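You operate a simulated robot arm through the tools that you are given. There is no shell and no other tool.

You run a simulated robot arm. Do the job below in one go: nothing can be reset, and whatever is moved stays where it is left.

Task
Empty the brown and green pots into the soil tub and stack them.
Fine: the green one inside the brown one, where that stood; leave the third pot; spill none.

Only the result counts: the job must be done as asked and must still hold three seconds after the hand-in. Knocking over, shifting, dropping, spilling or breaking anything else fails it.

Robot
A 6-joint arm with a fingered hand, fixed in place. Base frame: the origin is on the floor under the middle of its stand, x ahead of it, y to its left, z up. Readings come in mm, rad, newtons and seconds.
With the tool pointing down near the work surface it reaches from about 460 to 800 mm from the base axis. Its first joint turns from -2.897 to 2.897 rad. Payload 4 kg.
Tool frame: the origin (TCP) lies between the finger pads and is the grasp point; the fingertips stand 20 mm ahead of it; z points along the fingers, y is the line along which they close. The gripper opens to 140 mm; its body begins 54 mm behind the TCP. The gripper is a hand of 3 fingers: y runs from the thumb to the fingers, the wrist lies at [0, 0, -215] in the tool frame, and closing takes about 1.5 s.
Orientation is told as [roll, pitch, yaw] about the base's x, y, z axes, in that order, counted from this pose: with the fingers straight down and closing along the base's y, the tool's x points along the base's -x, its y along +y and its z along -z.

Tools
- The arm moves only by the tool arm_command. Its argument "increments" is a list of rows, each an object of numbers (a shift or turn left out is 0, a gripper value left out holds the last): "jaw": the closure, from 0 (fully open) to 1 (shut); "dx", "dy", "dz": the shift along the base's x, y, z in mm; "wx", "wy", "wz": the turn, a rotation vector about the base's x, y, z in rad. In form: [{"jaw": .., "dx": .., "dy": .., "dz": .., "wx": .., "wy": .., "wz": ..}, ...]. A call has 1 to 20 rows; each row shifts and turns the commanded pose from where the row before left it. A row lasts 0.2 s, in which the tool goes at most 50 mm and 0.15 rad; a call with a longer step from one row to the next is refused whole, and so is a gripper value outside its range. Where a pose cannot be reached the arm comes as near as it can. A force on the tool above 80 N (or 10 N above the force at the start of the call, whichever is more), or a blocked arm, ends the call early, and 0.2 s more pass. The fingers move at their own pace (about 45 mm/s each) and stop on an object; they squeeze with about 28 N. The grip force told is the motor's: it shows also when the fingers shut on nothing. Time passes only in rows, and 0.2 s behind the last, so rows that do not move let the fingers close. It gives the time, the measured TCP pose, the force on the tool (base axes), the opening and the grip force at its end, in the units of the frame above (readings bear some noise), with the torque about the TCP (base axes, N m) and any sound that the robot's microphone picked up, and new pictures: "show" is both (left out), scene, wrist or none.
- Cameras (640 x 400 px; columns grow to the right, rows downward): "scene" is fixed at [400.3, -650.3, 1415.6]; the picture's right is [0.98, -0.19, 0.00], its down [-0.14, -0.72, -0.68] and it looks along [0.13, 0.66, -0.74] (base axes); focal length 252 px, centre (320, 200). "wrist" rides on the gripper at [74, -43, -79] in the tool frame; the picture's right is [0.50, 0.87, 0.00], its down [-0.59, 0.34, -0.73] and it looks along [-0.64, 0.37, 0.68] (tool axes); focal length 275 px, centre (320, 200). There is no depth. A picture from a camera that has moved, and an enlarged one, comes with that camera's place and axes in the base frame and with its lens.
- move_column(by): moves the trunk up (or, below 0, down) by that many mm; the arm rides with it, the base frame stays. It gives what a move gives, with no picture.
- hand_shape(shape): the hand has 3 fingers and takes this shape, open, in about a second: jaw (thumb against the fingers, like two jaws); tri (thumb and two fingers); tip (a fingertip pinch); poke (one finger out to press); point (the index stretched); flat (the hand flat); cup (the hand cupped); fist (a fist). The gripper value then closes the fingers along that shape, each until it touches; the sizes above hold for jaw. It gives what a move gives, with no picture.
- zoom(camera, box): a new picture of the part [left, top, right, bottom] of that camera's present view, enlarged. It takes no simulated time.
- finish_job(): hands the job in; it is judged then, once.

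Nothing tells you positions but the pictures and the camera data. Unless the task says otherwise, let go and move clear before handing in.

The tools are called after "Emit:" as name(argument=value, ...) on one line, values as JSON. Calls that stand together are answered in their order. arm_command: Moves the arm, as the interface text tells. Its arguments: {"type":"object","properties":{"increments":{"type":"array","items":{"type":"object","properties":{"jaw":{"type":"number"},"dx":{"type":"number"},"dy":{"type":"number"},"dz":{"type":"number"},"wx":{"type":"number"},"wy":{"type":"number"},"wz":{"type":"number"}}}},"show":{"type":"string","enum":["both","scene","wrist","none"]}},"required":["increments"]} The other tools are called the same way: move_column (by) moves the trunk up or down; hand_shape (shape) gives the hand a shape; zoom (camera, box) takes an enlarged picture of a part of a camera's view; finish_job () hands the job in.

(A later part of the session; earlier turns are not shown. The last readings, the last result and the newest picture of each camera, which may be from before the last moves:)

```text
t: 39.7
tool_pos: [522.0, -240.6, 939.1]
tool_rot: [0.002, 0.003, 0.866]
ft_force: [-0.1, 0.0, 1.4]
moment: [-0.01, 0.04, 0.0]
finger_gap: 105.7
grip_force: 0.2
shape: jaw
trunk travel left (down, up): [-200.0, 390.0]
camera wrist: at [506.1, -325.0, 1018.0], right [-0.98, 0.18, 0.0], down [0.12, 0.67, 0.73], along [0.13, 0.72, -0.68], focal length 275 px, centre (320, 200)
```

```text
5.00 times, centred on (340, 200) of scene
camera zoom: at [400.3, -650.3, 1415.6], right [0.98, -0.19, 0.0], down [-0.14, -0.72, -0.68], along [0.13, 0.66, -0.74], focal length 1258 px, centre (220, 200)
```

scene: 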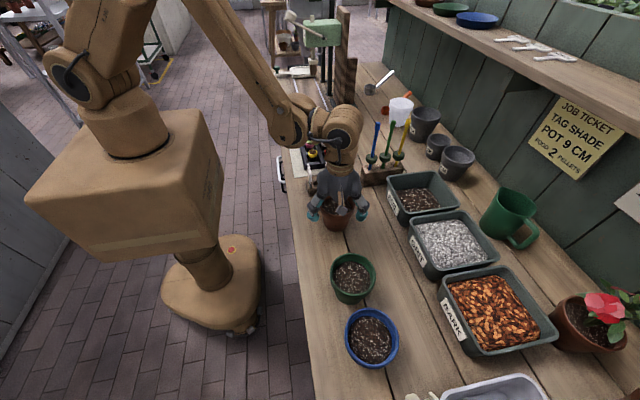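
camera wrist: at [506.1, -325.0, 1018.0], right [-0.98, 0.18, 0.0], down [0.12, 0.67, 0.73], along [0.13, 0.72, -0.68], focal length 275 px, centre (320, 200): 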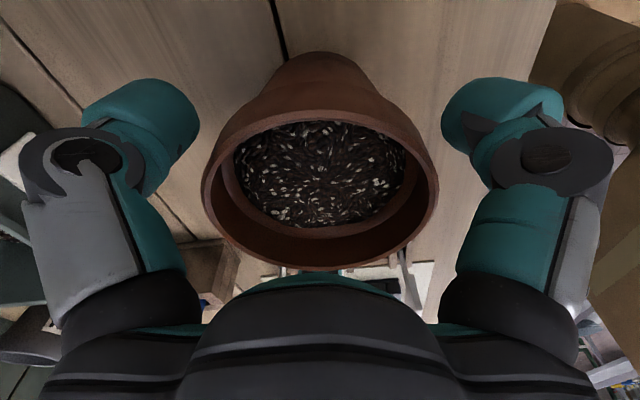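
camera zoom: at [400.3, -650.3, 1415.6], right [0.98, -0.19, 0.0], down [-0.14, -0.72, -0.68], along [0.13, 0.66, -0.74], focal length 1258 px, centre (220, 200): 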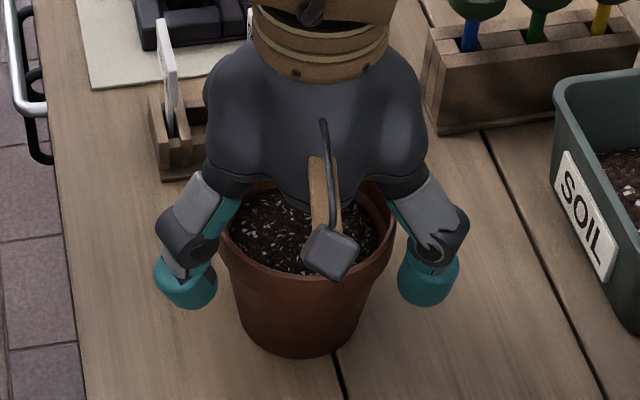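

The hand is centred on the brown pot, about 6 mm below its rim. Closing the fingers now.

Emit:
arm_command(increments=[{"jaw": 0.3}, {"jaw": 0.35}, {"jaw": 0.45}, {"jaw": 0.6}, {}, {}, {}], show="wrist")

Emit:
zoom(camera="scene", box=[300, 160, 380, 240])

```text
t: 41.3
tool_pos: [521.6, -241.9, 938.2]
tool_rot: [0.002, 0.002, 0.868]
ft_force: [0.2, -0.8, -0.3]
moment: [-0.02, 0.01, 0.0]
finger_gap: 83.5
grip_force: 27.9
shape: jaw
trunk travel left (down, up): [-200.0, 390.0]
camera wrist: at [506.2, -325.1, 1018.0], right [-0.98, 0.18, 0.0], down [0.12, 0.67, 0.73], along [0.13, 0.72, -0.68], focal length 275 px, centre (320, 200)
```

wrist: 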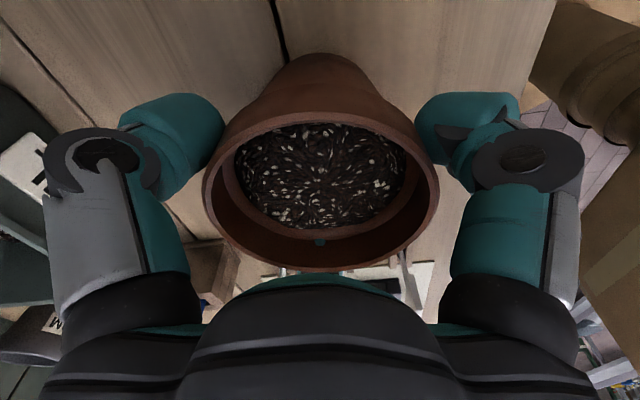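

```text
5.00 times, centred on (340, 200) of scene
camera zoom: at [400.3, -650.3, 1415.6], right [0.98, -0.19, 0.0], down [-0.14, -0.72, -0.68], along [0.13, 0.66, -0.74], focal length 1258 px, centre (220, 200)
```

zoom: 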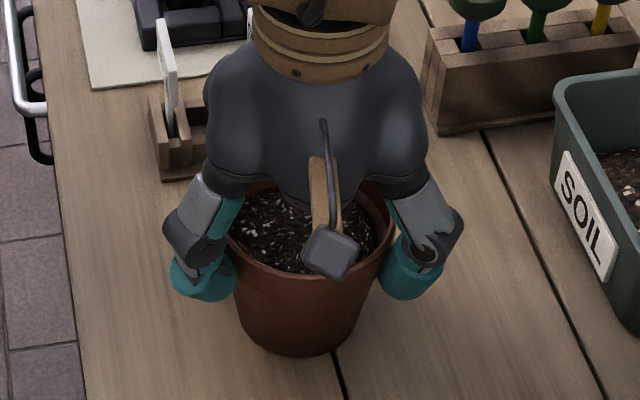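

Firm grip at 28 N. I'll lift slowly straight up and check the pot comes along level.

Emit:
arm_command(increments=[{"dz": 2}, {"dz": 4}, {"dz": 6}, {"dz": 8}, {"dz": 10}, {"dz": 10}, {}], show="both")

Emit:
zoom(camera="scene", box=[300, 150, 380, 240])

```text
t: 42.9
tool_pos: [519.9, -242.3, 980.2]
tool_rot: [0.0, 0.003, 0.868]
ft_force: [-0.6, -0.6, -1.4]
moment: [0.0, -0.02, 0.01]
finger_gap: 83.3
grip_force: 28.4
shape: jaw
trunk travel left (down, up): [-200.0, 390.0]
camera wrist: at [505.5, -325.7, 1059.8], right [-0.98, 0.18, 0.0], down [0.12, 0.67, 0.73], along [0.13, 0.72, -0.68], focal length 275 px, centre (320, 200)
```

scene: 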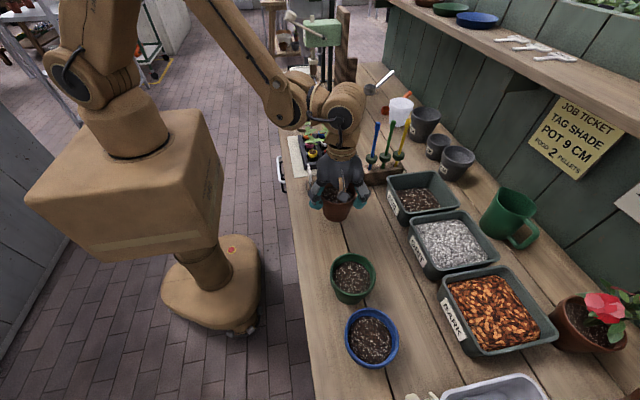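
wrist: 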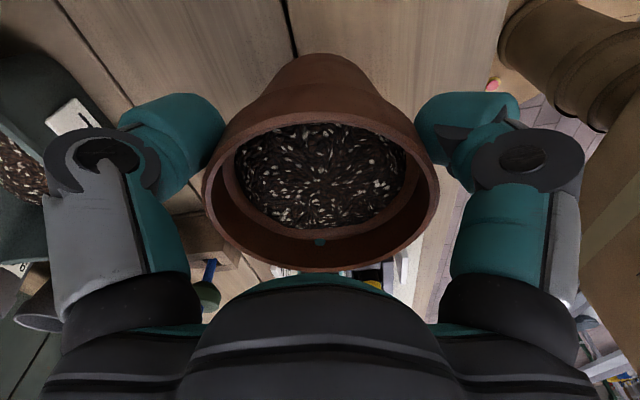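

```text
4.44 times, centred on (340, 195) of scene
camera zoom: at [400.3, -650.3, 1415.6], right [0.98, -0.19, 0.0], down [-0.14, -0.72, -0.68], along [0.13, 0.66, -0.74], focal length 1118 px, centre (231, 222)
```

zoom: 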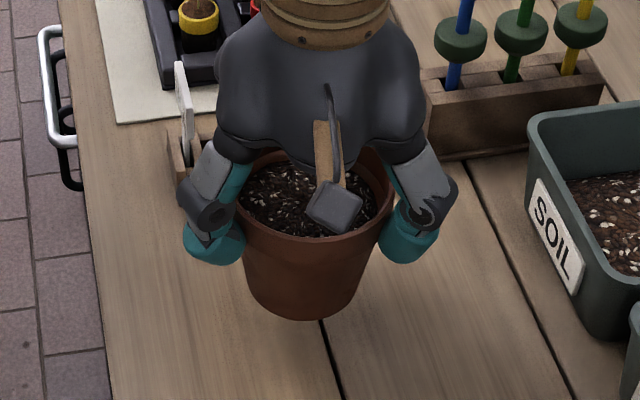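

The pot lifts level. I'll raise it and carry it gently to just short of the soil tub, keeping well clear of the dibbers.

Emit:
arm_command(increments=[{"dz": 10}, {"dz": 16}, {"dz": 18}, {"dz": 18}, {"dz": 18}, {"dz": 12, "dx": 6}, {"dx": 14, "dy": 0.5, "wz": 0.012}, {"dx": 20, "dy": 1, "wz": 0.013}, {"dx": 20, "dy": 1, "wz": 0.013}, {"dx": 20, "dy": 1, "wz": 0.013}, {"dx": 20, "dy": 1, "wz": 0.013}, {"dx": 20, "dy": 1, "wz": 0.013}, {"dx": 20, "dy": 1, "wz": 0.013}, {"dx": 20, "dy": 1, "wz": 0.013}, {"dx": 20, "dy": 1, "wz": 0.013}, {"dx": 20, "dy": 1, "wz": 0.013}, {"dx": 15, "dy": 1, "wz": 0.012}, {"dx": 8}, {}], show="both")

Emit:
zoom(camera="scene", box=[340, 90, 480, 240])

```text
t: 46.9
tool_pos: [743.5, -229.7, 1070.1]
tool_rot: [0.001, 0.003, 1.006]
ft_force: [-0.6, -1.2, -2.1]
moment: [0.0, -0.02, -0.02]
finger_gap: 83.2
grip_force: 28.0
shape: jaw
trunk travel left (down, up): [-200.0, 390.0]
camera wrist: at [740.2, -314.8, 1150.0], right [-1.0, 0.04, 0.0], down [0.03, 0.68, 0.73], along [0.03, 0.73, -0.68], focal length 275 px, centre (320, 200)
```

scene: 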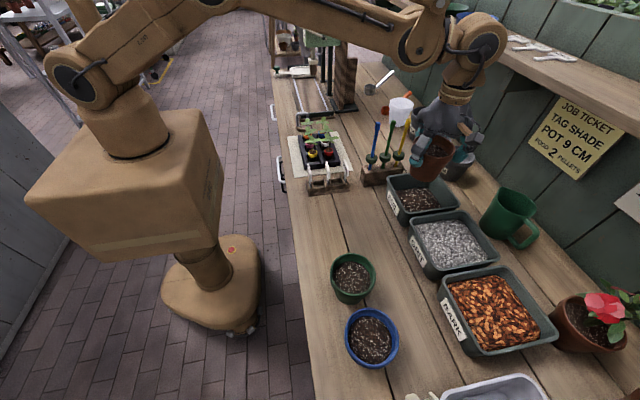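
wrist: 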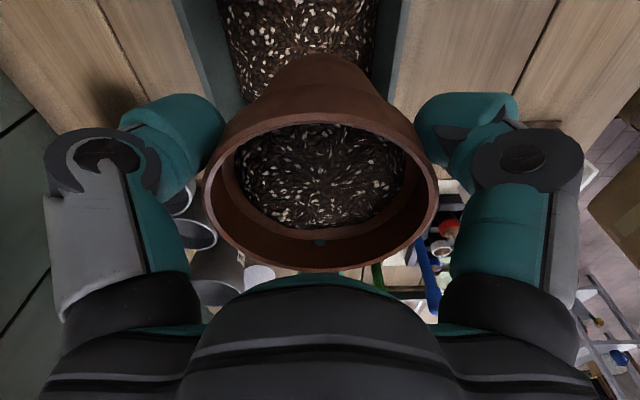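

```text
2.67 times, centred on (410, 165) of scene
camera zoom: at [400.3, -650.3, 1415.6], right [0.98, -0.19, 0.0], down [-0.14, -0.72, -0.68], along [0.13, 0.66, -0.74], focal length 671 px, centre (80, 293)
```

zoom: 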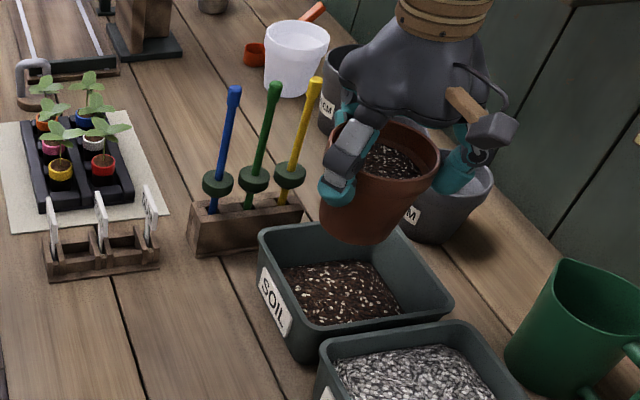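

The brown pot is over the near half of the tub. I'll shift it to the tub's centre while starting a slow tip outward.

Emit:
arm_command(increments=[{"dx": 6, "dy": -0.3, "wx": -0.0126, "wy": -0.0422}, {"dx": 6, "dy": -0.3, "wx": -0.0126, "wy": -0.0422}, {"dx": 6, "dy": -0.3, "wx": -0.0126, "wy": -0.0422}, {"dx": 6, "dy": -0.3, "wx": -0.0126, "wy": -0.0422}, {}], show="scene")

```text
t: 48.1
tool_pos: [767.6, -232.6, 1070.6]
tool_rot: [-0.169, -0.044, 1.012]
ft_force: [0.2, -0.5, -1.4]
moment: [0.02, 0.0, 0.01]
finger_gap: 82.7
grip_force: 27.9
shape: jaw
trunk travel left (down, up): [-200.0, 390.0]
```

scene: 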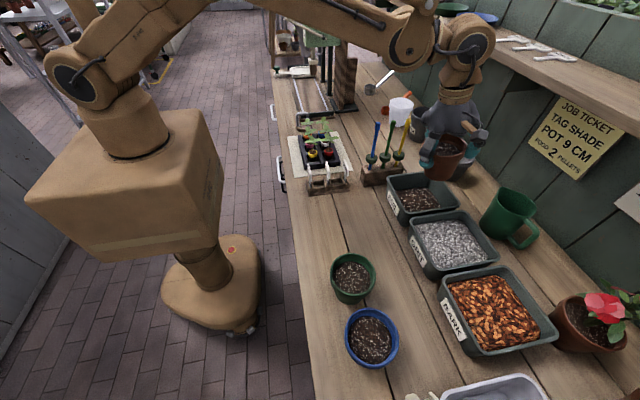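

The tip goes the right way. I'll continue slowly to about 55° while lowering a little.

Emit:
arm_command(increments=[{"dz": -1, "wx": -0.0186, "wy": -0.0623}, {"dz": -2, "wx": -0.0186, "wy": -0.0623}, {"dz": -3, "wx": -0.0186, "wy": -0.0623}, {"dz": -3, "wx": -0.0186, "wy": -0.0623}, {"dz": -4, "wx": -0.0186, "wy": -0.0623}, {"dz": -4, "wx": -0.0186, "wy": -0.0623}, {"dz": -4, "wx": -0.0186, "wy": -0.0623}, {"dz": -4, "wx": -0.0186, "wy": -0.0623}, {"dz": -4, "wx": -0.0186, "wy": -0.0623}, {"dz": -3, "wx": -0.0186, "wy": -0.0623}, {"dz": -2, "wx": -0.0186, "wy": -0.0623}, {"dz": -1, "wx": -0.0186, "wy": -0.0623}, {}], show="both")

Emit:
zoom(camera="scene", box=[340, 90, 480, 240])

```text
t: 50.9
tool_pos: [766.4, -231.6, 1034.6]
tool_rot: [-0.937, -0.218, 1.118]
ft_force: [0.4, 0.0, -1.6]
moment: [0.02, 0.06, 0.03]
finger_gap: 82.9
grip_force: 27.7
shape: jaw
trunk travel left (down, up): [-200.0, 390.0]
camera wrist: at [693.3, -296.2, 1098.8], right [-0.61, -0.08, -0.79], down [-0.48, 0.83, 0.29], along [0.63, 0.55, -0.54], focal length 275 px, centre (320, 200)
```

scene: 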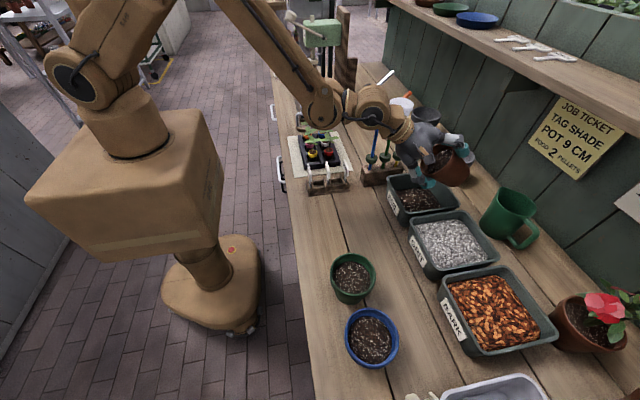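
wrist: 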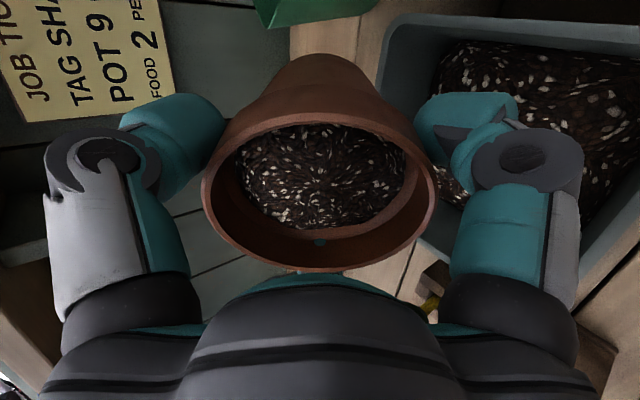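

```text
2.67 times, centred on (410, 165) of scene
camera zoom: at [400.3, -650.3, 1415.6], right [0.98, -0.19, 0.0], down [-0.14, -0.72, -0.68], along [0.13, 0.66, -0.74], focal length 671 px, centre (80, 293)
```

zoom: 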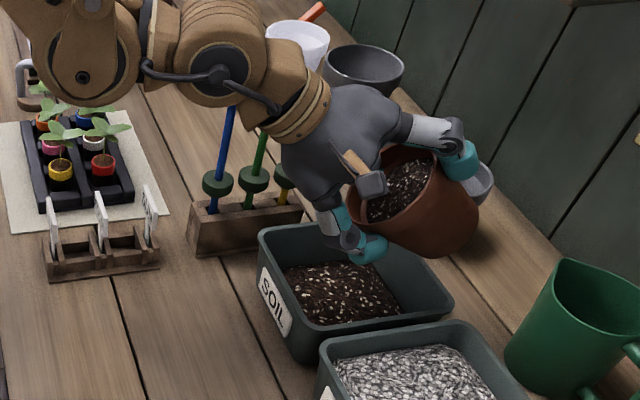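

The soil still sits in the pot at 55°. I'll keep tipping slowly and watch.

Emit:
arm_command(increments=[{"wx": -0.0143, "wy": -0.0479}, {"wx": -0.0143, "wy": -0.0479}, {"wx": -0.0143, "wy": -0.0479}, {"wx": -0.0143, "wy": -0.0479}, {"wx": -0.0143, "wy": -0.0479}, {"wx": -0.0143, "wy": -0.0479}, {"wx": -0.0143, "wy": -0.0479}, {"wx": -0.0143, "wy": -0.0479}, {}], show="wrist")

Emit:
zoom(camera="scene", box=[340, 90, 480, 240])

```text
t: 52.9
tool_pos: [767.6, -232.8, 1037.2]
tool_rot: [-1.349, -0.266, 1.217]
ft_force: [0.7, 0.3, -0.7]
moment: [0.01, 0.01, 0.01]
finger_gap: 82.6
grip_force: 27.8
shape: jaw
trunk travel left (down, up): [-200.0, 390.0]
camera wrist: at [673.3, -290.4, 1073.7], right [-0.27, -0.18, -0.95], down [-0.53, 0.85, -0.01], along [0.8, 0.5, -0.32], focal length 275 px, centre (320, 200)
```

wrist: 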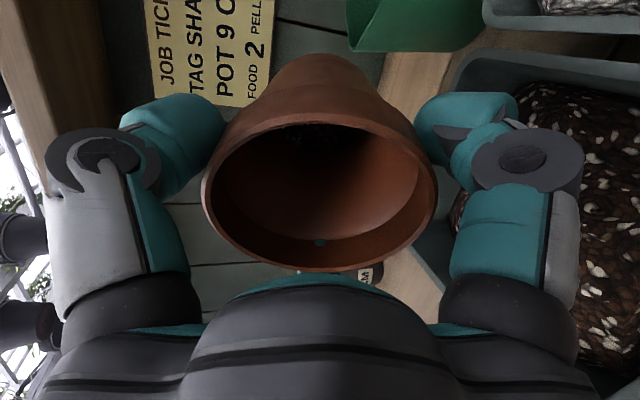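

```text
2.67 times, centred on (410, 165) of scene
camera zoom: at [400.3, -650.3, 1415.6], right [0.98, -0.19, 0.0], down [-0.14, -0.72, -0.68], along [0.13, 0.66, -0.74], focal length 671 px, centre (80, 293)
```

zoom: 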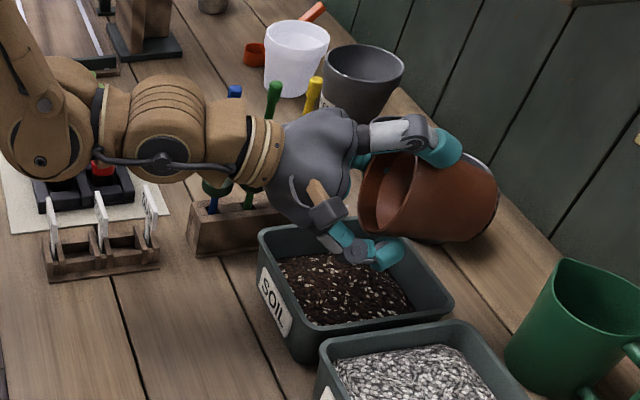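

Most of the soil has slid out by about 78°, and the tub's level has risen. I'll look inside the pot for what's left.

Emit:
zoom(camera="wrist", box=[200, 50, 440, 280])

Emit:
zoom(camera="scene", box=[380, 130, 470, 230])

```text
1.74 times, centred on (320, 165) of wrist
camera zoom: at [673.3, -290.4, 1073.7], right [-0.27, -0.18, -0.95], down [-0.53, 0.85, -0.01], along [0.8, 0.5, -0.32], focal length 479 px, centre (320, 261)
```

zoom: 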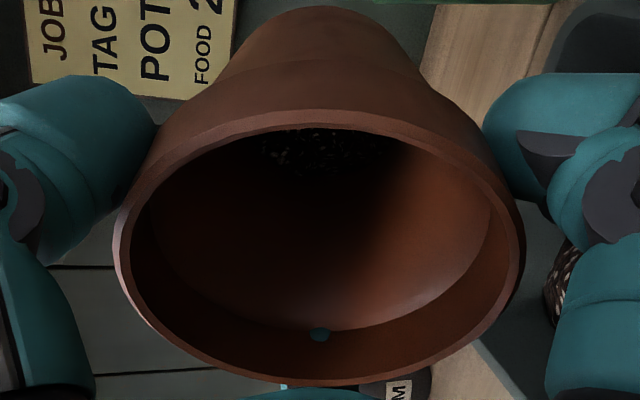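

```text
4.00 times, centred on (425, 180) of scene
camera zoom: at [400.3, -650.3, 1415.6], right [0.98, -0.19, 0.0], down [-0.14, -0.72, -0.68], along [0.13, 0.66, -0.74], focal length 1006 px, centre (-100, 280)
```

zoom: 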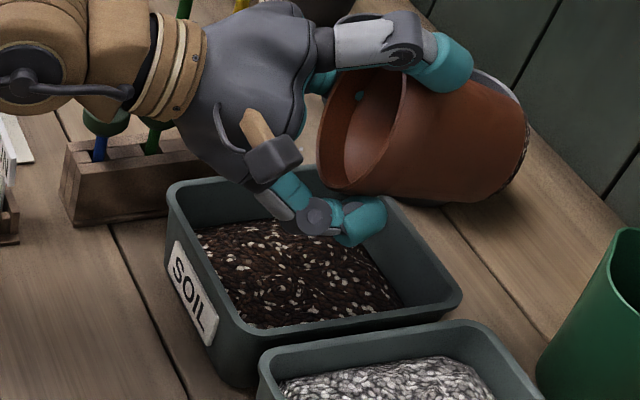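

A thin layer of soil remains at the bottom of the pot. I'll keep tipping slowly past horizontal.

Emit:
arm_command(increments=[{"dz": 1, "wx": -0.0143, "wy": -0.0479}, {"dz": 1, "wx": -0.0143, "wy": -0.0479}, {"dz": 1, "wx": -0.0143, "wy": -0.0479}, {"dz": 1, "wx": -0.0143, "wy": -0.0479}, {"dz": 1, "wx": -0.0143, "wy": -0.0479}, {"dz": 1, "wx": -0.0143, "wy": -0.0479}, {"dz": 1, "wx": -0.0143, "wy": -0.0479}, {"dz": 1, "wx": -0.0143, "wy": -0.0479}, {}, {}], show="wrist")

Emit:
zoom(camera="wrist", box=[200, 50, 440, 280])

Emit:
zoom(camera="scene", box=[330, 110, 480, 240])

```text
t: 55.1
tool_pos: [767.0, -231.3, 1042.2]
tool_rot: [-1.76, -0.267, 1.33]
ft_force: [0.0, 0.3, -0.2]
moment: [0.0, 0.04, -0.01]
finger_gap: 82.6
grip_force: 28.4
shape: jaw
trunk travel left (down, up): [-200.0, 390.0]
camera wrist: at [665.3, -286.7, 1050.2], right [0.1, -0.29, -0.95], down [-0.47, 0.83, -0.3], along [0.88, 0.48, -0.06], focal length 275 px, centre (320, 200)
```

wrist: 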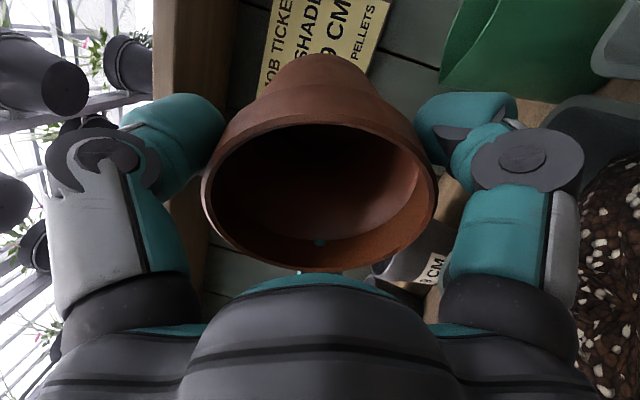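

```text
1.74 times, centred on (320, 165) of wrist
camera zoom: at [665.3, -286.7, 1050.2], right [0.1, -0.29, -0.95], down [-0.47, 0.83, -0.3], along [0.88, 0.48, -0.06], focal length 479 px, centre (320, 261)
```

zoom: 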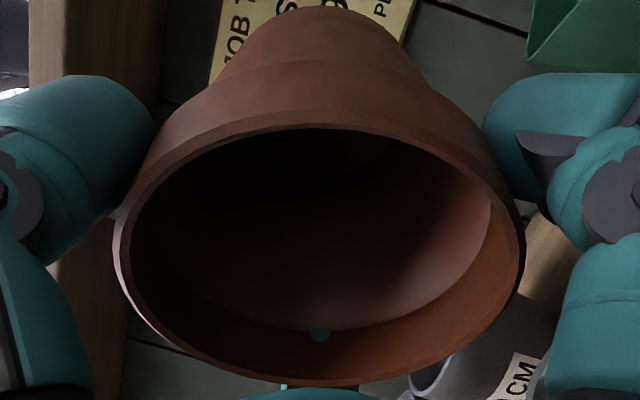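

```text
3.08 times, centred on (405, 175) of scene
camera zoom: at [400.3, -650.3, 1415.6], right [0.98, -0.19, 0.0], down [-0.14, -0.72, -0.68], along [0.13, 0.66, -0.74], focal length 774 px, centre (58, 277)
```

zoom: 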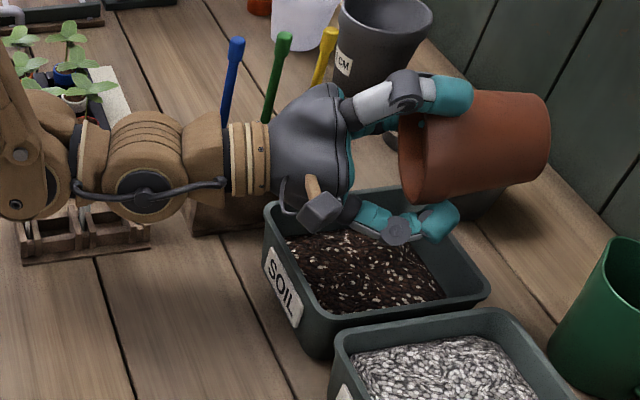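

The pot looks empty at about 101°. I'll tip a little further while raising, to be sure, then pause.

Emit:
arm_command(increments=[{"dz": 14, "wx": -0.0143, "wy": -0.0479}, {"dz": 14, "wx": -0.0143, "wy": -0.0479}, {"dz": 14, "wx": -0.0143, "wy": -0.0479}, {"dz": 14, "wx": -0.0143, "wy": -0.0479}, {"dz": 10, "wx": -0.0143, "wy": -0.0479}, {}, {}, {}], show="wrist")

Emit:
zoom(camera="wrist", box=[200, 50, 440, 280])

Emit:
zoom(camera="scene", box=[270, 90, 480, 260])

```text
t: 56.9
tool_pos: [767.8, -233.6, 1109.4]
tool_rot: [-2.018, -0.248, 1.394]
ft_force: [0.7, -0.2, -0.8]
moment: [0.01, -0.02, 0.01]
finger_gap: 82.5
grip_force: 27.8
shape: jaw
trunk travel left (down, up): [-200.0, 390.0]
camera wrist: at [667.2, -289.1, 1096.5], right [0.32, -0.35, -0.88], down [-0.38, 0.8, -0.46], along [0.87, 0.48, 0.12], focal length 275 px, centre (320, 200)
```

wrist: 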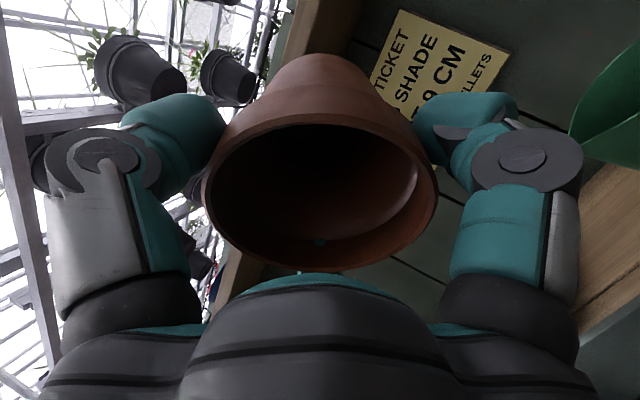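

```text
1.74 times, centred on (320, 165) of wrist
camera zoom: at [667.2, -289.1, 1096.5], right [0.32, -0.35, -0.88], down [-0.38, 0.8, -0.46], along [0.87, 0.48, 0.12], focal length 479 px, centre (320, 261)
```

zoom: 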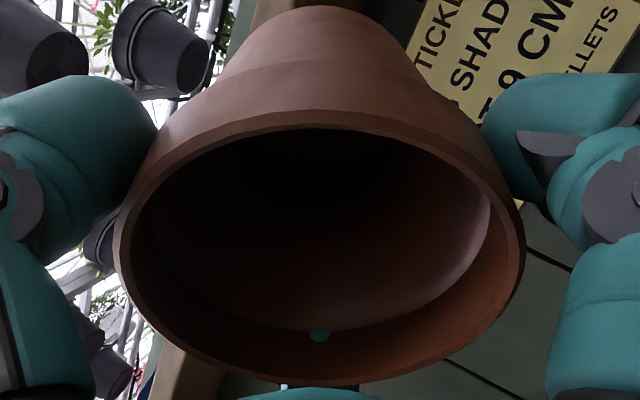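

```text
2.35 times, centred on (375, 175) of scene
camera zoom: at [400.3, -650.3, 1415.6], right [0.98, -0.19, 0.0], down [-0.14, -0.72, -0.68], along [0.13, 0.66, -0.74], focal length 592 px, centre (191, 259)
```

zoom: 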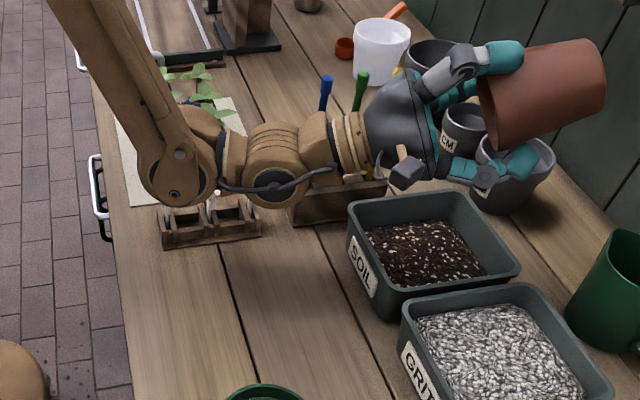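

The brown pot is empty. I'll swing it back upright, staying high over the tub.

Emit:
arm_command(increments=[{"wx": 0.041, "wy": 0.1373}, {"wx": 0.041, "wy": 0.1373}, {"wx": 0.041, "wy": 0.1373}, {"wx": 0.041, "wy": 0.1373}, {"wx": 0.041, "wy": 0.1373, "dx": -2}, {"wx": 0.041, "wy": 0.1373, "dx": -3}, {"wx": 0.041, "wy": 0.1373, "dx": -3}, {"wx": 0.041, "wy": 0.1373, "dx": -3}, {"wx": 0.041, "wy": 0.1373, "dx": -3}, {"wx": 0.041, "wy": 0.1373, "dx": -3}, {"wx": 0.041, "wy": 0.1373, "dx": -3}, {"wx": 0.041, "wy": 0.1373, "dx": -3}, {"wx": 0.041, "wy": 0.1373, "dx": -3}, {"wx": 0.041, "wy": 0.1373, "dx": -3}, {}, {}], show="both")

Emit:
zoom(camera="scene", box=[270, 90, 480, 260])

```text
t: 60.3
tool_pos: [738.9, -232.5, 1111.1]
tool_rot: [0.003, 0.004, 1.008]
ft_force: [0.2, -0.3, -0.2]
moment: [0.01, -0.01, -0.02]
finger_gap: 82.5
grip_force: 28.2
shape: jaw
trunk travel left (down, up): [-200.0, 390.0]
camera wrist: at [736.2, -317.7, 1190.2], right [-1.0, 0.04, 0.01], down [0.03, 0.68, 0.73], along [0.02, 0.73, -0.68], focal length 275 px, centre (320, 200)
```

scene: 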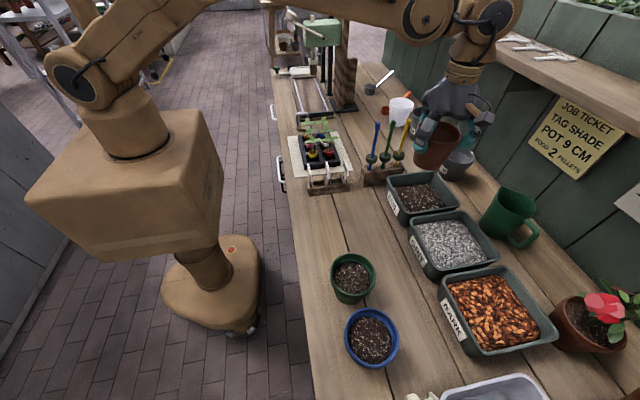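
wrist: 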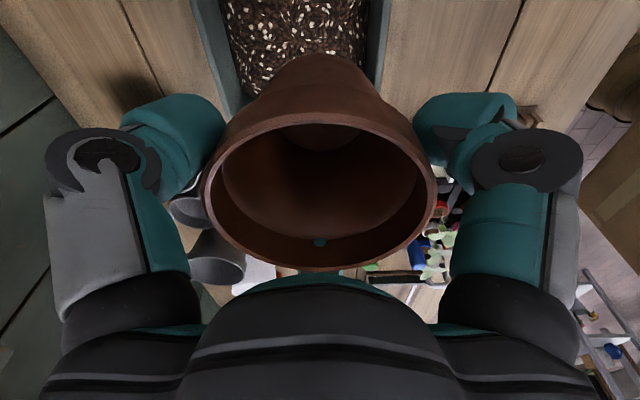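

```text
2.35 times, centred on (375, 175) of scene
camera zoom: at [400.3, -650.3, 1415.6], right [0.98, -0.19, 0.0], down [-0.14, -0.72, -0.68], along [0.13, 0.66, -0.74], focal length 592 px, centre (191, 259)
```

zoom: 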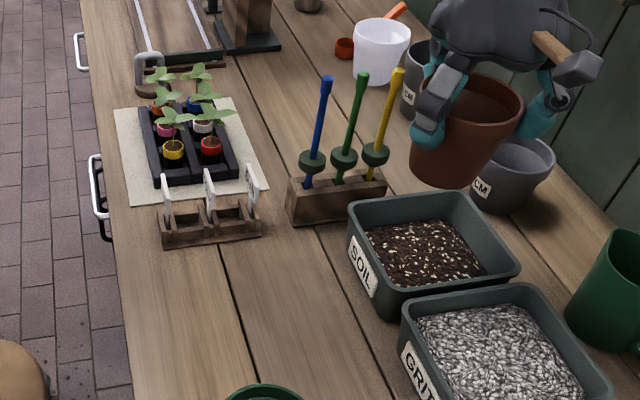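

The brown pot is verified empty and nothing was spilled. I'm carrying it back above its original spot.

Emit:
arm_command(increments=[{"dx": -10}, {"dx": -20, "dy": -0.8, "wz": -0.014}, {"dx": -20, "dy": -0.8, "wz": -0.014}, {"dx": -20, "dy": -0.8, "wz": -0.014}, {"dx": -20, "dy": -0.8, "wz": -0.014}, {"dx": -20, "dy": -0.8, "wz": -0.014}, {"dx": -20, "dy": -0.8, "wz": -0.014}, {"dx": -20, "dy": -0.8, "wz": -0.014}, {"dx": -20, "dy": -0.8, "wz": -0.014}, {"dx": -20, "dy": -0.8, "wz": -0.014}, {"dx": -20, "dy": -0.8, "wz": -0.014}, {"dx": -8, "dy": -0.6}, {"dz": -20}, {"dz": -25}, {"dz": -25}, {"dz": -25}, {"dz": -20}, {"dz": -15}, {}, {}], show="both")

```text
t: 64.5
tool_pos: [519.0, -240.7, 978.5]
tool_rot: [0.005, 0.003, 0.87]
ft_force: [0.5, -0.4, -0.3]
moment: [0.05, 0.0, -0.01]
finger_gap: 82.5
grip_force: 27.8
shape: jaw
trunk travel left (down, up): [-200.0, 390.0]
camera wrist: at [504.1, -324.2, 1059.1], right [-0.98, 0.18, 0.0], down [0.12, 0.67, 0.73], along [0.13, 0.72, -0.68], focal length 275 px, centre (320, 200)
```

scene: 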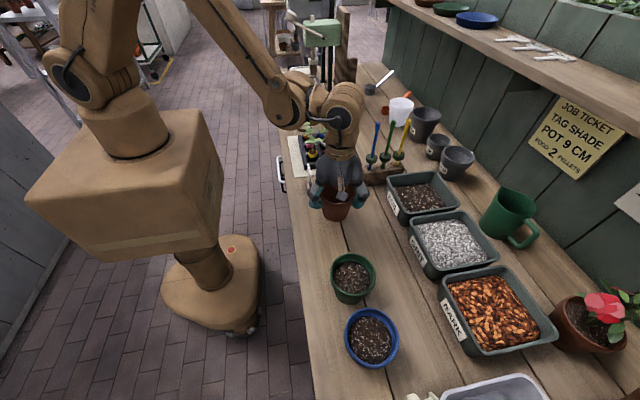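
wrist: 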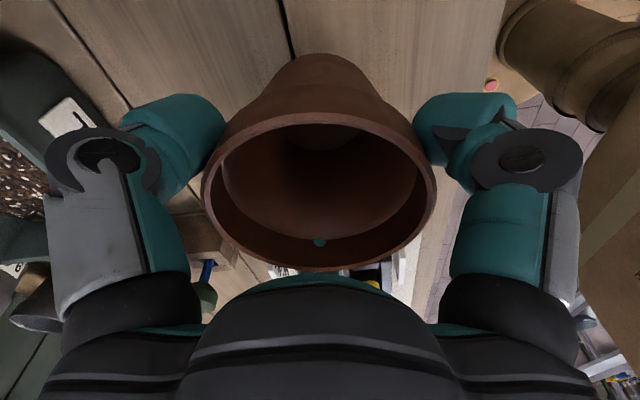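

I'll correct a couple of millimetres, then lower to the original height.

Emit:
arm_command(increments=[{"dx": 2.1, "dy": -0.9, "dz": -8}, {"dz": -10}, {"dz": -9}, {"dz": -7}, {"dz": -3}, {"dz": -2}, {}, {}], show="none")

Emit:
zoom(camera="scene", box=[310, 180, 366, 236])

Emit:
zoom(camera="wrist", box=[0, 0, 640, 400])

```text
t: 66.3
tool_pos: [522.8, -241.9, 940.0]
tool_rot: [0.004, 0.003, 0.87]
ft_force: [0.0, 0.3, -0.2]
moment: [0.0, 0.01, -0.03]
finger_gap: 82.6
grip_force: 28.2
shape: jaw
trunk travel left (down, up): [-200.0, 390.0]
```

```text
7.14 times, centred on (338, 208) of scene
camera zoom: at [400.3, -650.3, 1415.6], right [0.98, -0.19, 0.0], down [-0.14, -0.72, -0.68], along [0.13, 0.66, -0.74], focal length 1796 px, centre (191, 143)
```

zoom: 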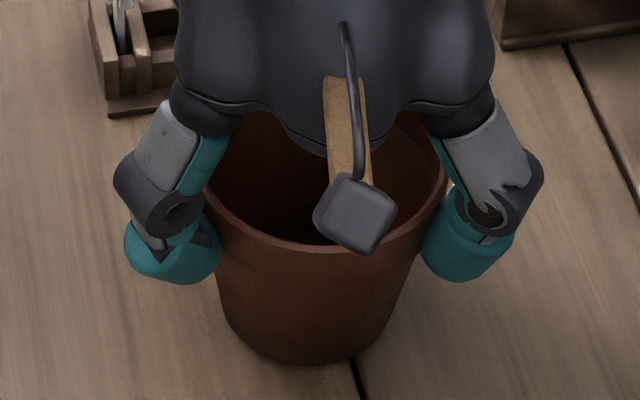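

```text
1.00 times, centred on (320, 200) of wrist (not enlarged: the box is as wide or as high as the picture)
camera zoom: at [507.5, -326.0, 1020.5], right [-0.98, 0.18, 0.0], down [0.12, 0.67, 0.73], along [0.13, 0.72, -0.68], focal length 275 px, centre (320, 200)
```

zoom: 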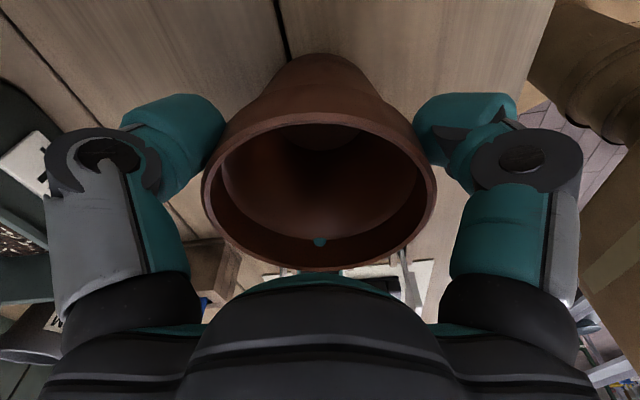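

Emit:
arm_command(increments=[{"dx": -1.3, "dy": 0.9, "dz": -1}, {"dz": -1}, {}, {}], show="wrist")

Emit:
zoom(camera="scene", box=[310, 180, 366, 236])

```text
t: 67.3
tool_pos: [521.4, -240.4, 939.3]
tool_rot: [0.0, 0.003, 0.869]
ft_force: [0.2, -1.1, 5.5]
moment: [-0.06, -0.15, -0.02]
finger_gap: 82.3
grip_force: 28.4
shape: jaw
trunk travel left (down, up): [-200.0, 390.0]
camera wrist: at [506.3, -324.4, 1018.1], right [-0.98, 0.18, 0.0], down [0.12, 0.67, 0.73], along [0.13, 0.72, -0.68], focal length 275 px, centre (320, 200)
```

wrist: 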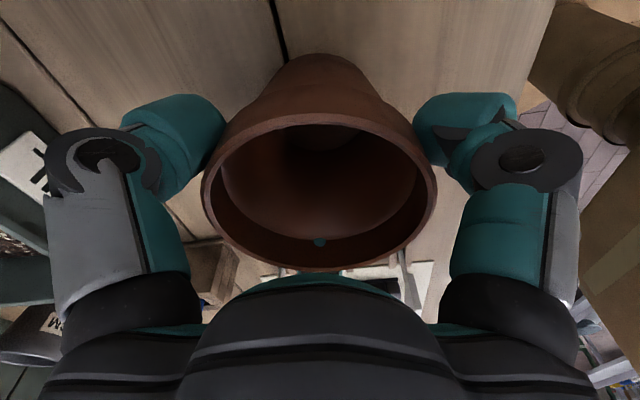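

```text
7.14 times, centred on (338, 208) of scene
camera zoom: at [400.3, -650.3, 1415.6], right [0.98, -0.19, 0.0], down [-0.14, -0.72, -0.68], along [0.13, 0.66, -0.74], focal length 1796 px, centre (191, 143)
```

zoom: 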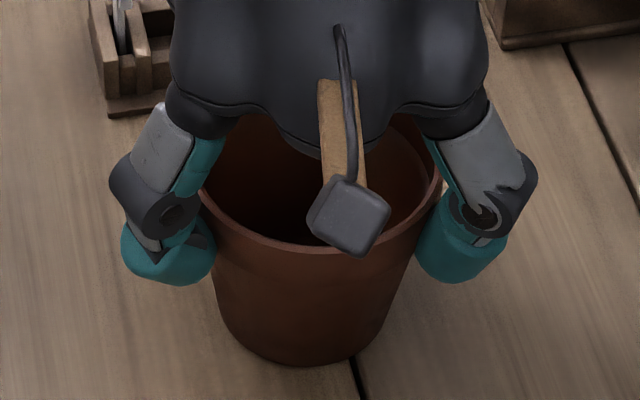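

The pot is standing on the bench within about a millimetre of its original pose. Opening the fingers evenly and rising clear.

Emit:
arm_command(increments=[{"jaw": 0.4}, {"jaw": 0.36}, {"jaw": 0.3}, {"jaw": 0.22}, {"jaw": 0.14}, {}, {}, {"dz": 10}, {"dz": 20}, {"dz": 25}, {"dz": 25}, {"dz": 25}, {"dz": 25}, {"dz": 25}, {}], show="both")

Emit:
zoom(camera="scene", box=[310, 180, 366, 236])

```text
t: 70.5
tool_pos: [522.0, -241.2, 1094.3]
tool_rot: [0.002, 0.003, 0.871]
ft_force: [-0.1, -1.0, -0.4]
moment: [-0.01, -0.01, 0.01]
finger_gap: 119.9
grip_force: 0.0
shape: jaw
trunk travel left (down, up): [-200.0, 390.0]
camera wrist: at [507.1, -325.6, 1174.1], right [-0.98, 0.18, 0.0], down [0.12, 0.67, 0.73], along [0.13, 0.72, -0.68], focal length 275 px, centre (320, 200)
```

scene: 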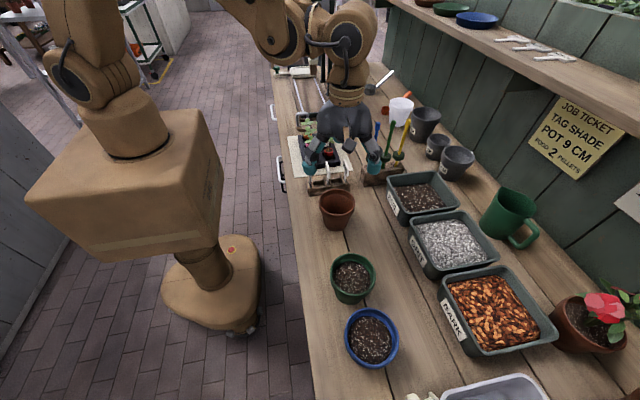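
wrist: 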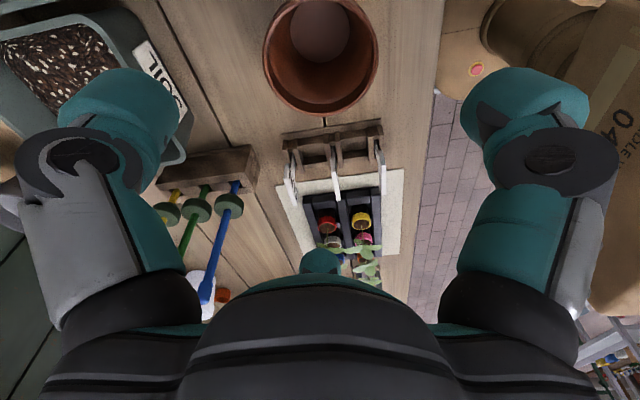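

```text
7.14 times, centred on (338, 208) of scene
camera zoom: at [400.3, -650.3, 1415.6], right [0.98, -0.19, 0.0], down [-0.14, -0.72, -0.68], along [0.13, 0.66, -0.74], focal length 1796 px, centre (191, 143)
```

zoom: 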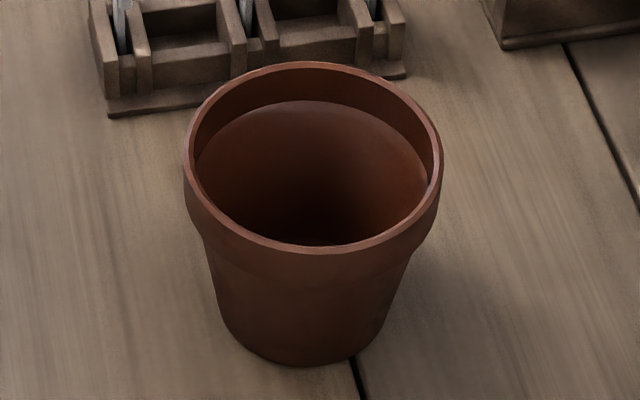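

The brown pot stands empty on its spot. Next is the green pot: I'll move above it, turning the hand so the gap between fingers faces the blue pot.

Emit:
arm_command(increments=[{"dy": -14, "dx": -1, "wz": -0.137}, {"dy": -14, "dx": -1, "wz": -0.137}, {"dy": -14, "dx": -1, "wz": -0.137}, {"dy": -14, "dx": -1, "wz": -0.137}, {"dy": -14, "dx": -1, "wz": -0.137}, {"dy": -14, "dx": -1, "wz": -0.137}, {"dy": -14, "dx": -1, "wz": -0.137}, {"dy": -14, "dx": -1, "wz": -0.137}, {"dy": -14, "dx": -1, "wz": -0.137}, {"dy": -14, "dx": -1, "wz": -0.137}, {"dy": -14, "dx": -1, "wz": -0.137}, {"dy": -14, "dx": -1, "wz": -0.137}, {"dy": -14, "dx": -1, "wz": -0.137}, {"dy": -10, "dx": -2, "wz": -0.137}, {"dz": -20}, {"dz": -25}, {"dz": -25}, {}], show="both")

Emit:
zoom(camera="wrist", box=[180, 0, 460, 240])

```text
t: 74.3
tool_pos: [507.1, -431.3, 1022.0]
tool_rot: [0.002, 0.001, -1.05]
ft_force: [0.7, 0.4, -0.2]
moment: [-0.01, 0.0, -0.04]
finger_gap: 120.3
grip_force: 0.0
shape: jaw
trunk travel left (down, up): [-200.0, 390.0]
camera wrist: at [432.7, -389.8, 1103.0], right [0.5, 0.86, 0.0], down [0.59, -0.34, 0.73], along [0.64, -0.37, -0.68], focal length 275 px, centre (320, 200)
```

scene: 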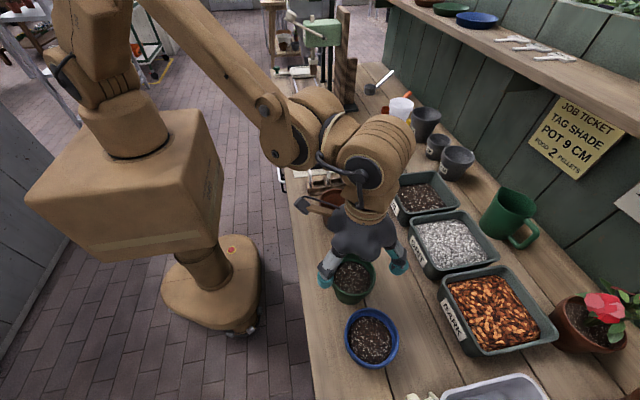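
wrist: 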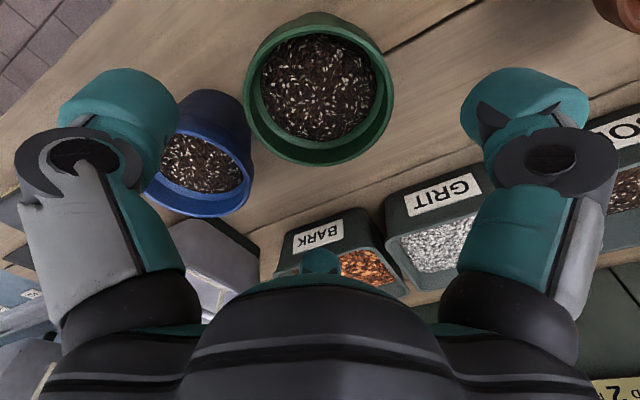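

```text
1.67 times, centred on (320, 120) of wrist
camera zoom: at [432.7, -389.8, 1103.0], right [0.5, 0.86, 0.0], down [0.59, -0.34, 0.73], along [0.64, -0.37, -0.68], focal length 459 px, centre (320, 333)
```

zoom: 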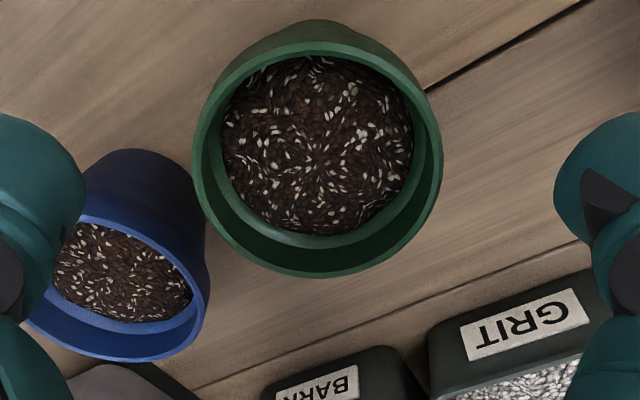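

The green rim centre is at about (510, -435.4, 944). I'll align, lower to just above it and verify.

Emit:
arm_command(increments=[{"dx": 3.1, "dy": -2.8, "dz": -15}, {"dz": -17}, {"dz": -15}, {"dz": -12}, {}], show="wrist")

Emit:
zoom(camera="wrist", box=[180, 60, 460, 240])

Emit:
zoom(camera="scene", box=[310, 230, 410, 350])

```text
t: 75.5
tool_pos: [507.8, -436.2, 963.4]
tool_rot: [0.002, 0.002, -1.05]
ft_force: [-0.5, -0.3, 0.8]
moment: [0.0, 0.02, 0.02]
finger_gap: 120.1
grip_force: 0.0
shape: jaw
trunk travel left (down, up): [-200.0, 390.0]
camera wrist: at [434.0, -394.1, 1043.8], right [0.5, 0.86, 0.0], down [0.59, -0.34, 0.73], along [0.64, -0.37, -0.68], focal length 275 px, centre (320, 200)
```

wrist: 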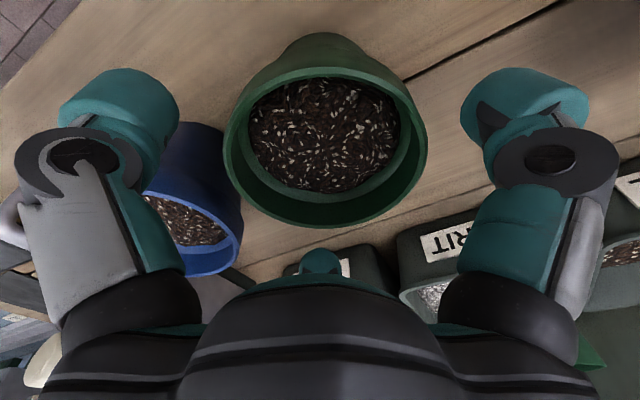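

```text
2.22 times, centred on (320, 150) of wrist
camera zoom: at [434.0, -394.1, 1043.8], right [0.5, 0.86, 0.0], down [0.59, -0.34, 0.73], along [0.64, -0.37, -0.68], focal length 612 px, centre (320, 311)
```

zoom: 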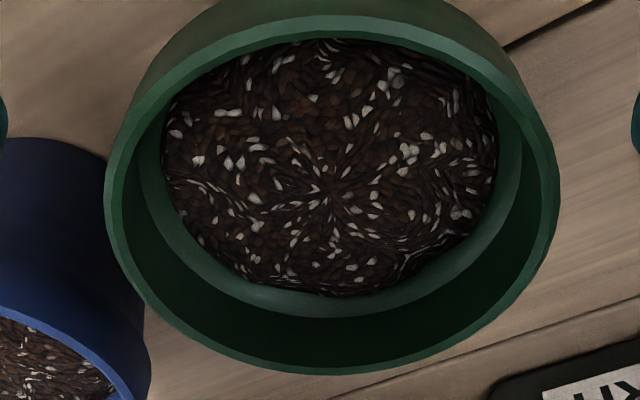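

```text
3.33 times, centred on (360, 290) of scene
camera zoom: at [400.3, -650.3, 1415.6], right [0.98, -0.19, 0.0], down [-0.14, -0.72, -0.68], along [0.13, 0.66, -0.74], focal length 838 px, centre (187, -100)
```

zoom: 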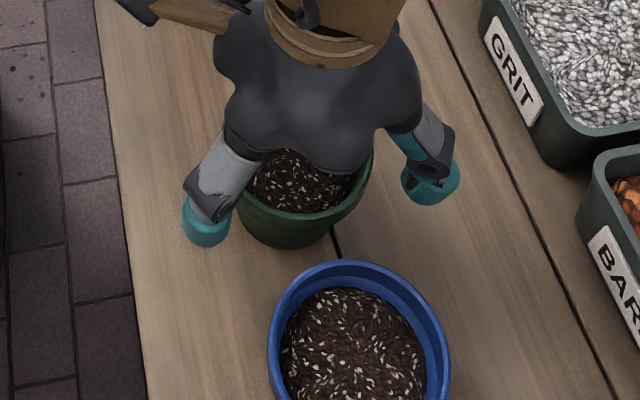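

Emit:
arm_command(increments=[{"dx": 1.0, "dy": 1.8, "dz": -6}, {"dz": -8}, {"dz": -7}, {"dz": -5}, {}, {"jaw": 0.25}, {}, {}], show="wrist")

Emit:
zoom(camera="scene", box=[310, 230, 410, 350])

Emit:
zoom(camera="wrist", box=[180, 60, 460, 300])

```text
t: 77.3
tool_pos: [508.8, -435.3, 939.8]
tool_rot: [0.002, 0.004, -1.05]
ft_force: [0.0, -0.6, 0.9]
moment: [0.03, 0.03, -0.01]
finger_gap: 105.7
grip_force: 0.1
shape: jaw
trunk travel left (down, up): [-200.0, 390.0]
camera wrist: at [436.1, -392.2, 1019.6], right [0.5, 0.86, 0.0], down [0.59, -0.34, 0.73], along [0.64, -0.37, -0.68], focal length 275 px, centre (320, 200)
```

wrist: 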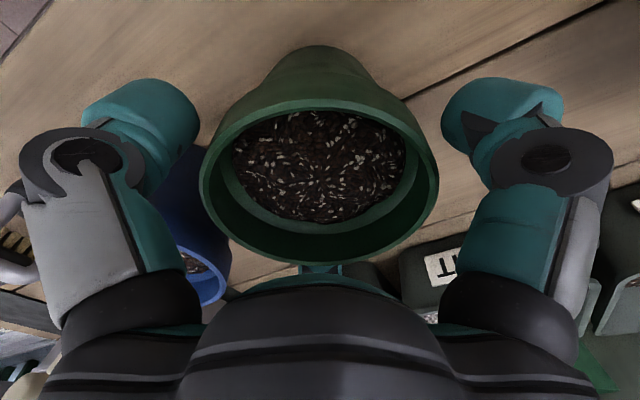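

```text
3.33 times, centred on (360, 290) of scene
camera zoom: at [400.3, -650.3, 1415.6], right [0.98, -0.19, 0.0], down [-0.14, -0.72, -0.68], along [0.13, 0.66, -0.74], focal length 838 px, centre (187, -100)
```

zoom: 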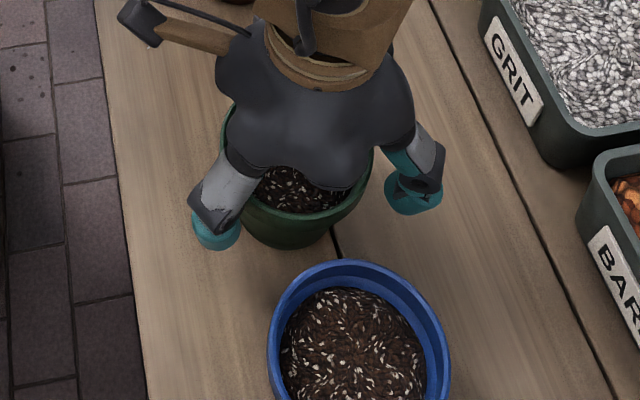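

```text
1.67 times, centred on (320, 180) of wrist
camera zoom: at [436.1, -392.2, 1019.6], right [0.5, 0.86, 0.0], down [0.59, -0.34, 0.73], along [0.64, -0.37, -0.68], focal length 459 px, centre (320, 233)
```

zoom: 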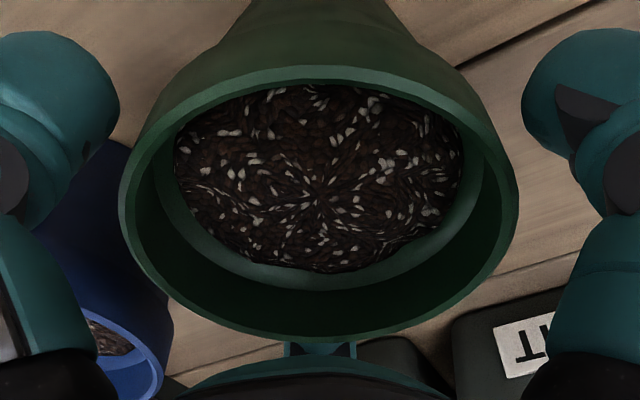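

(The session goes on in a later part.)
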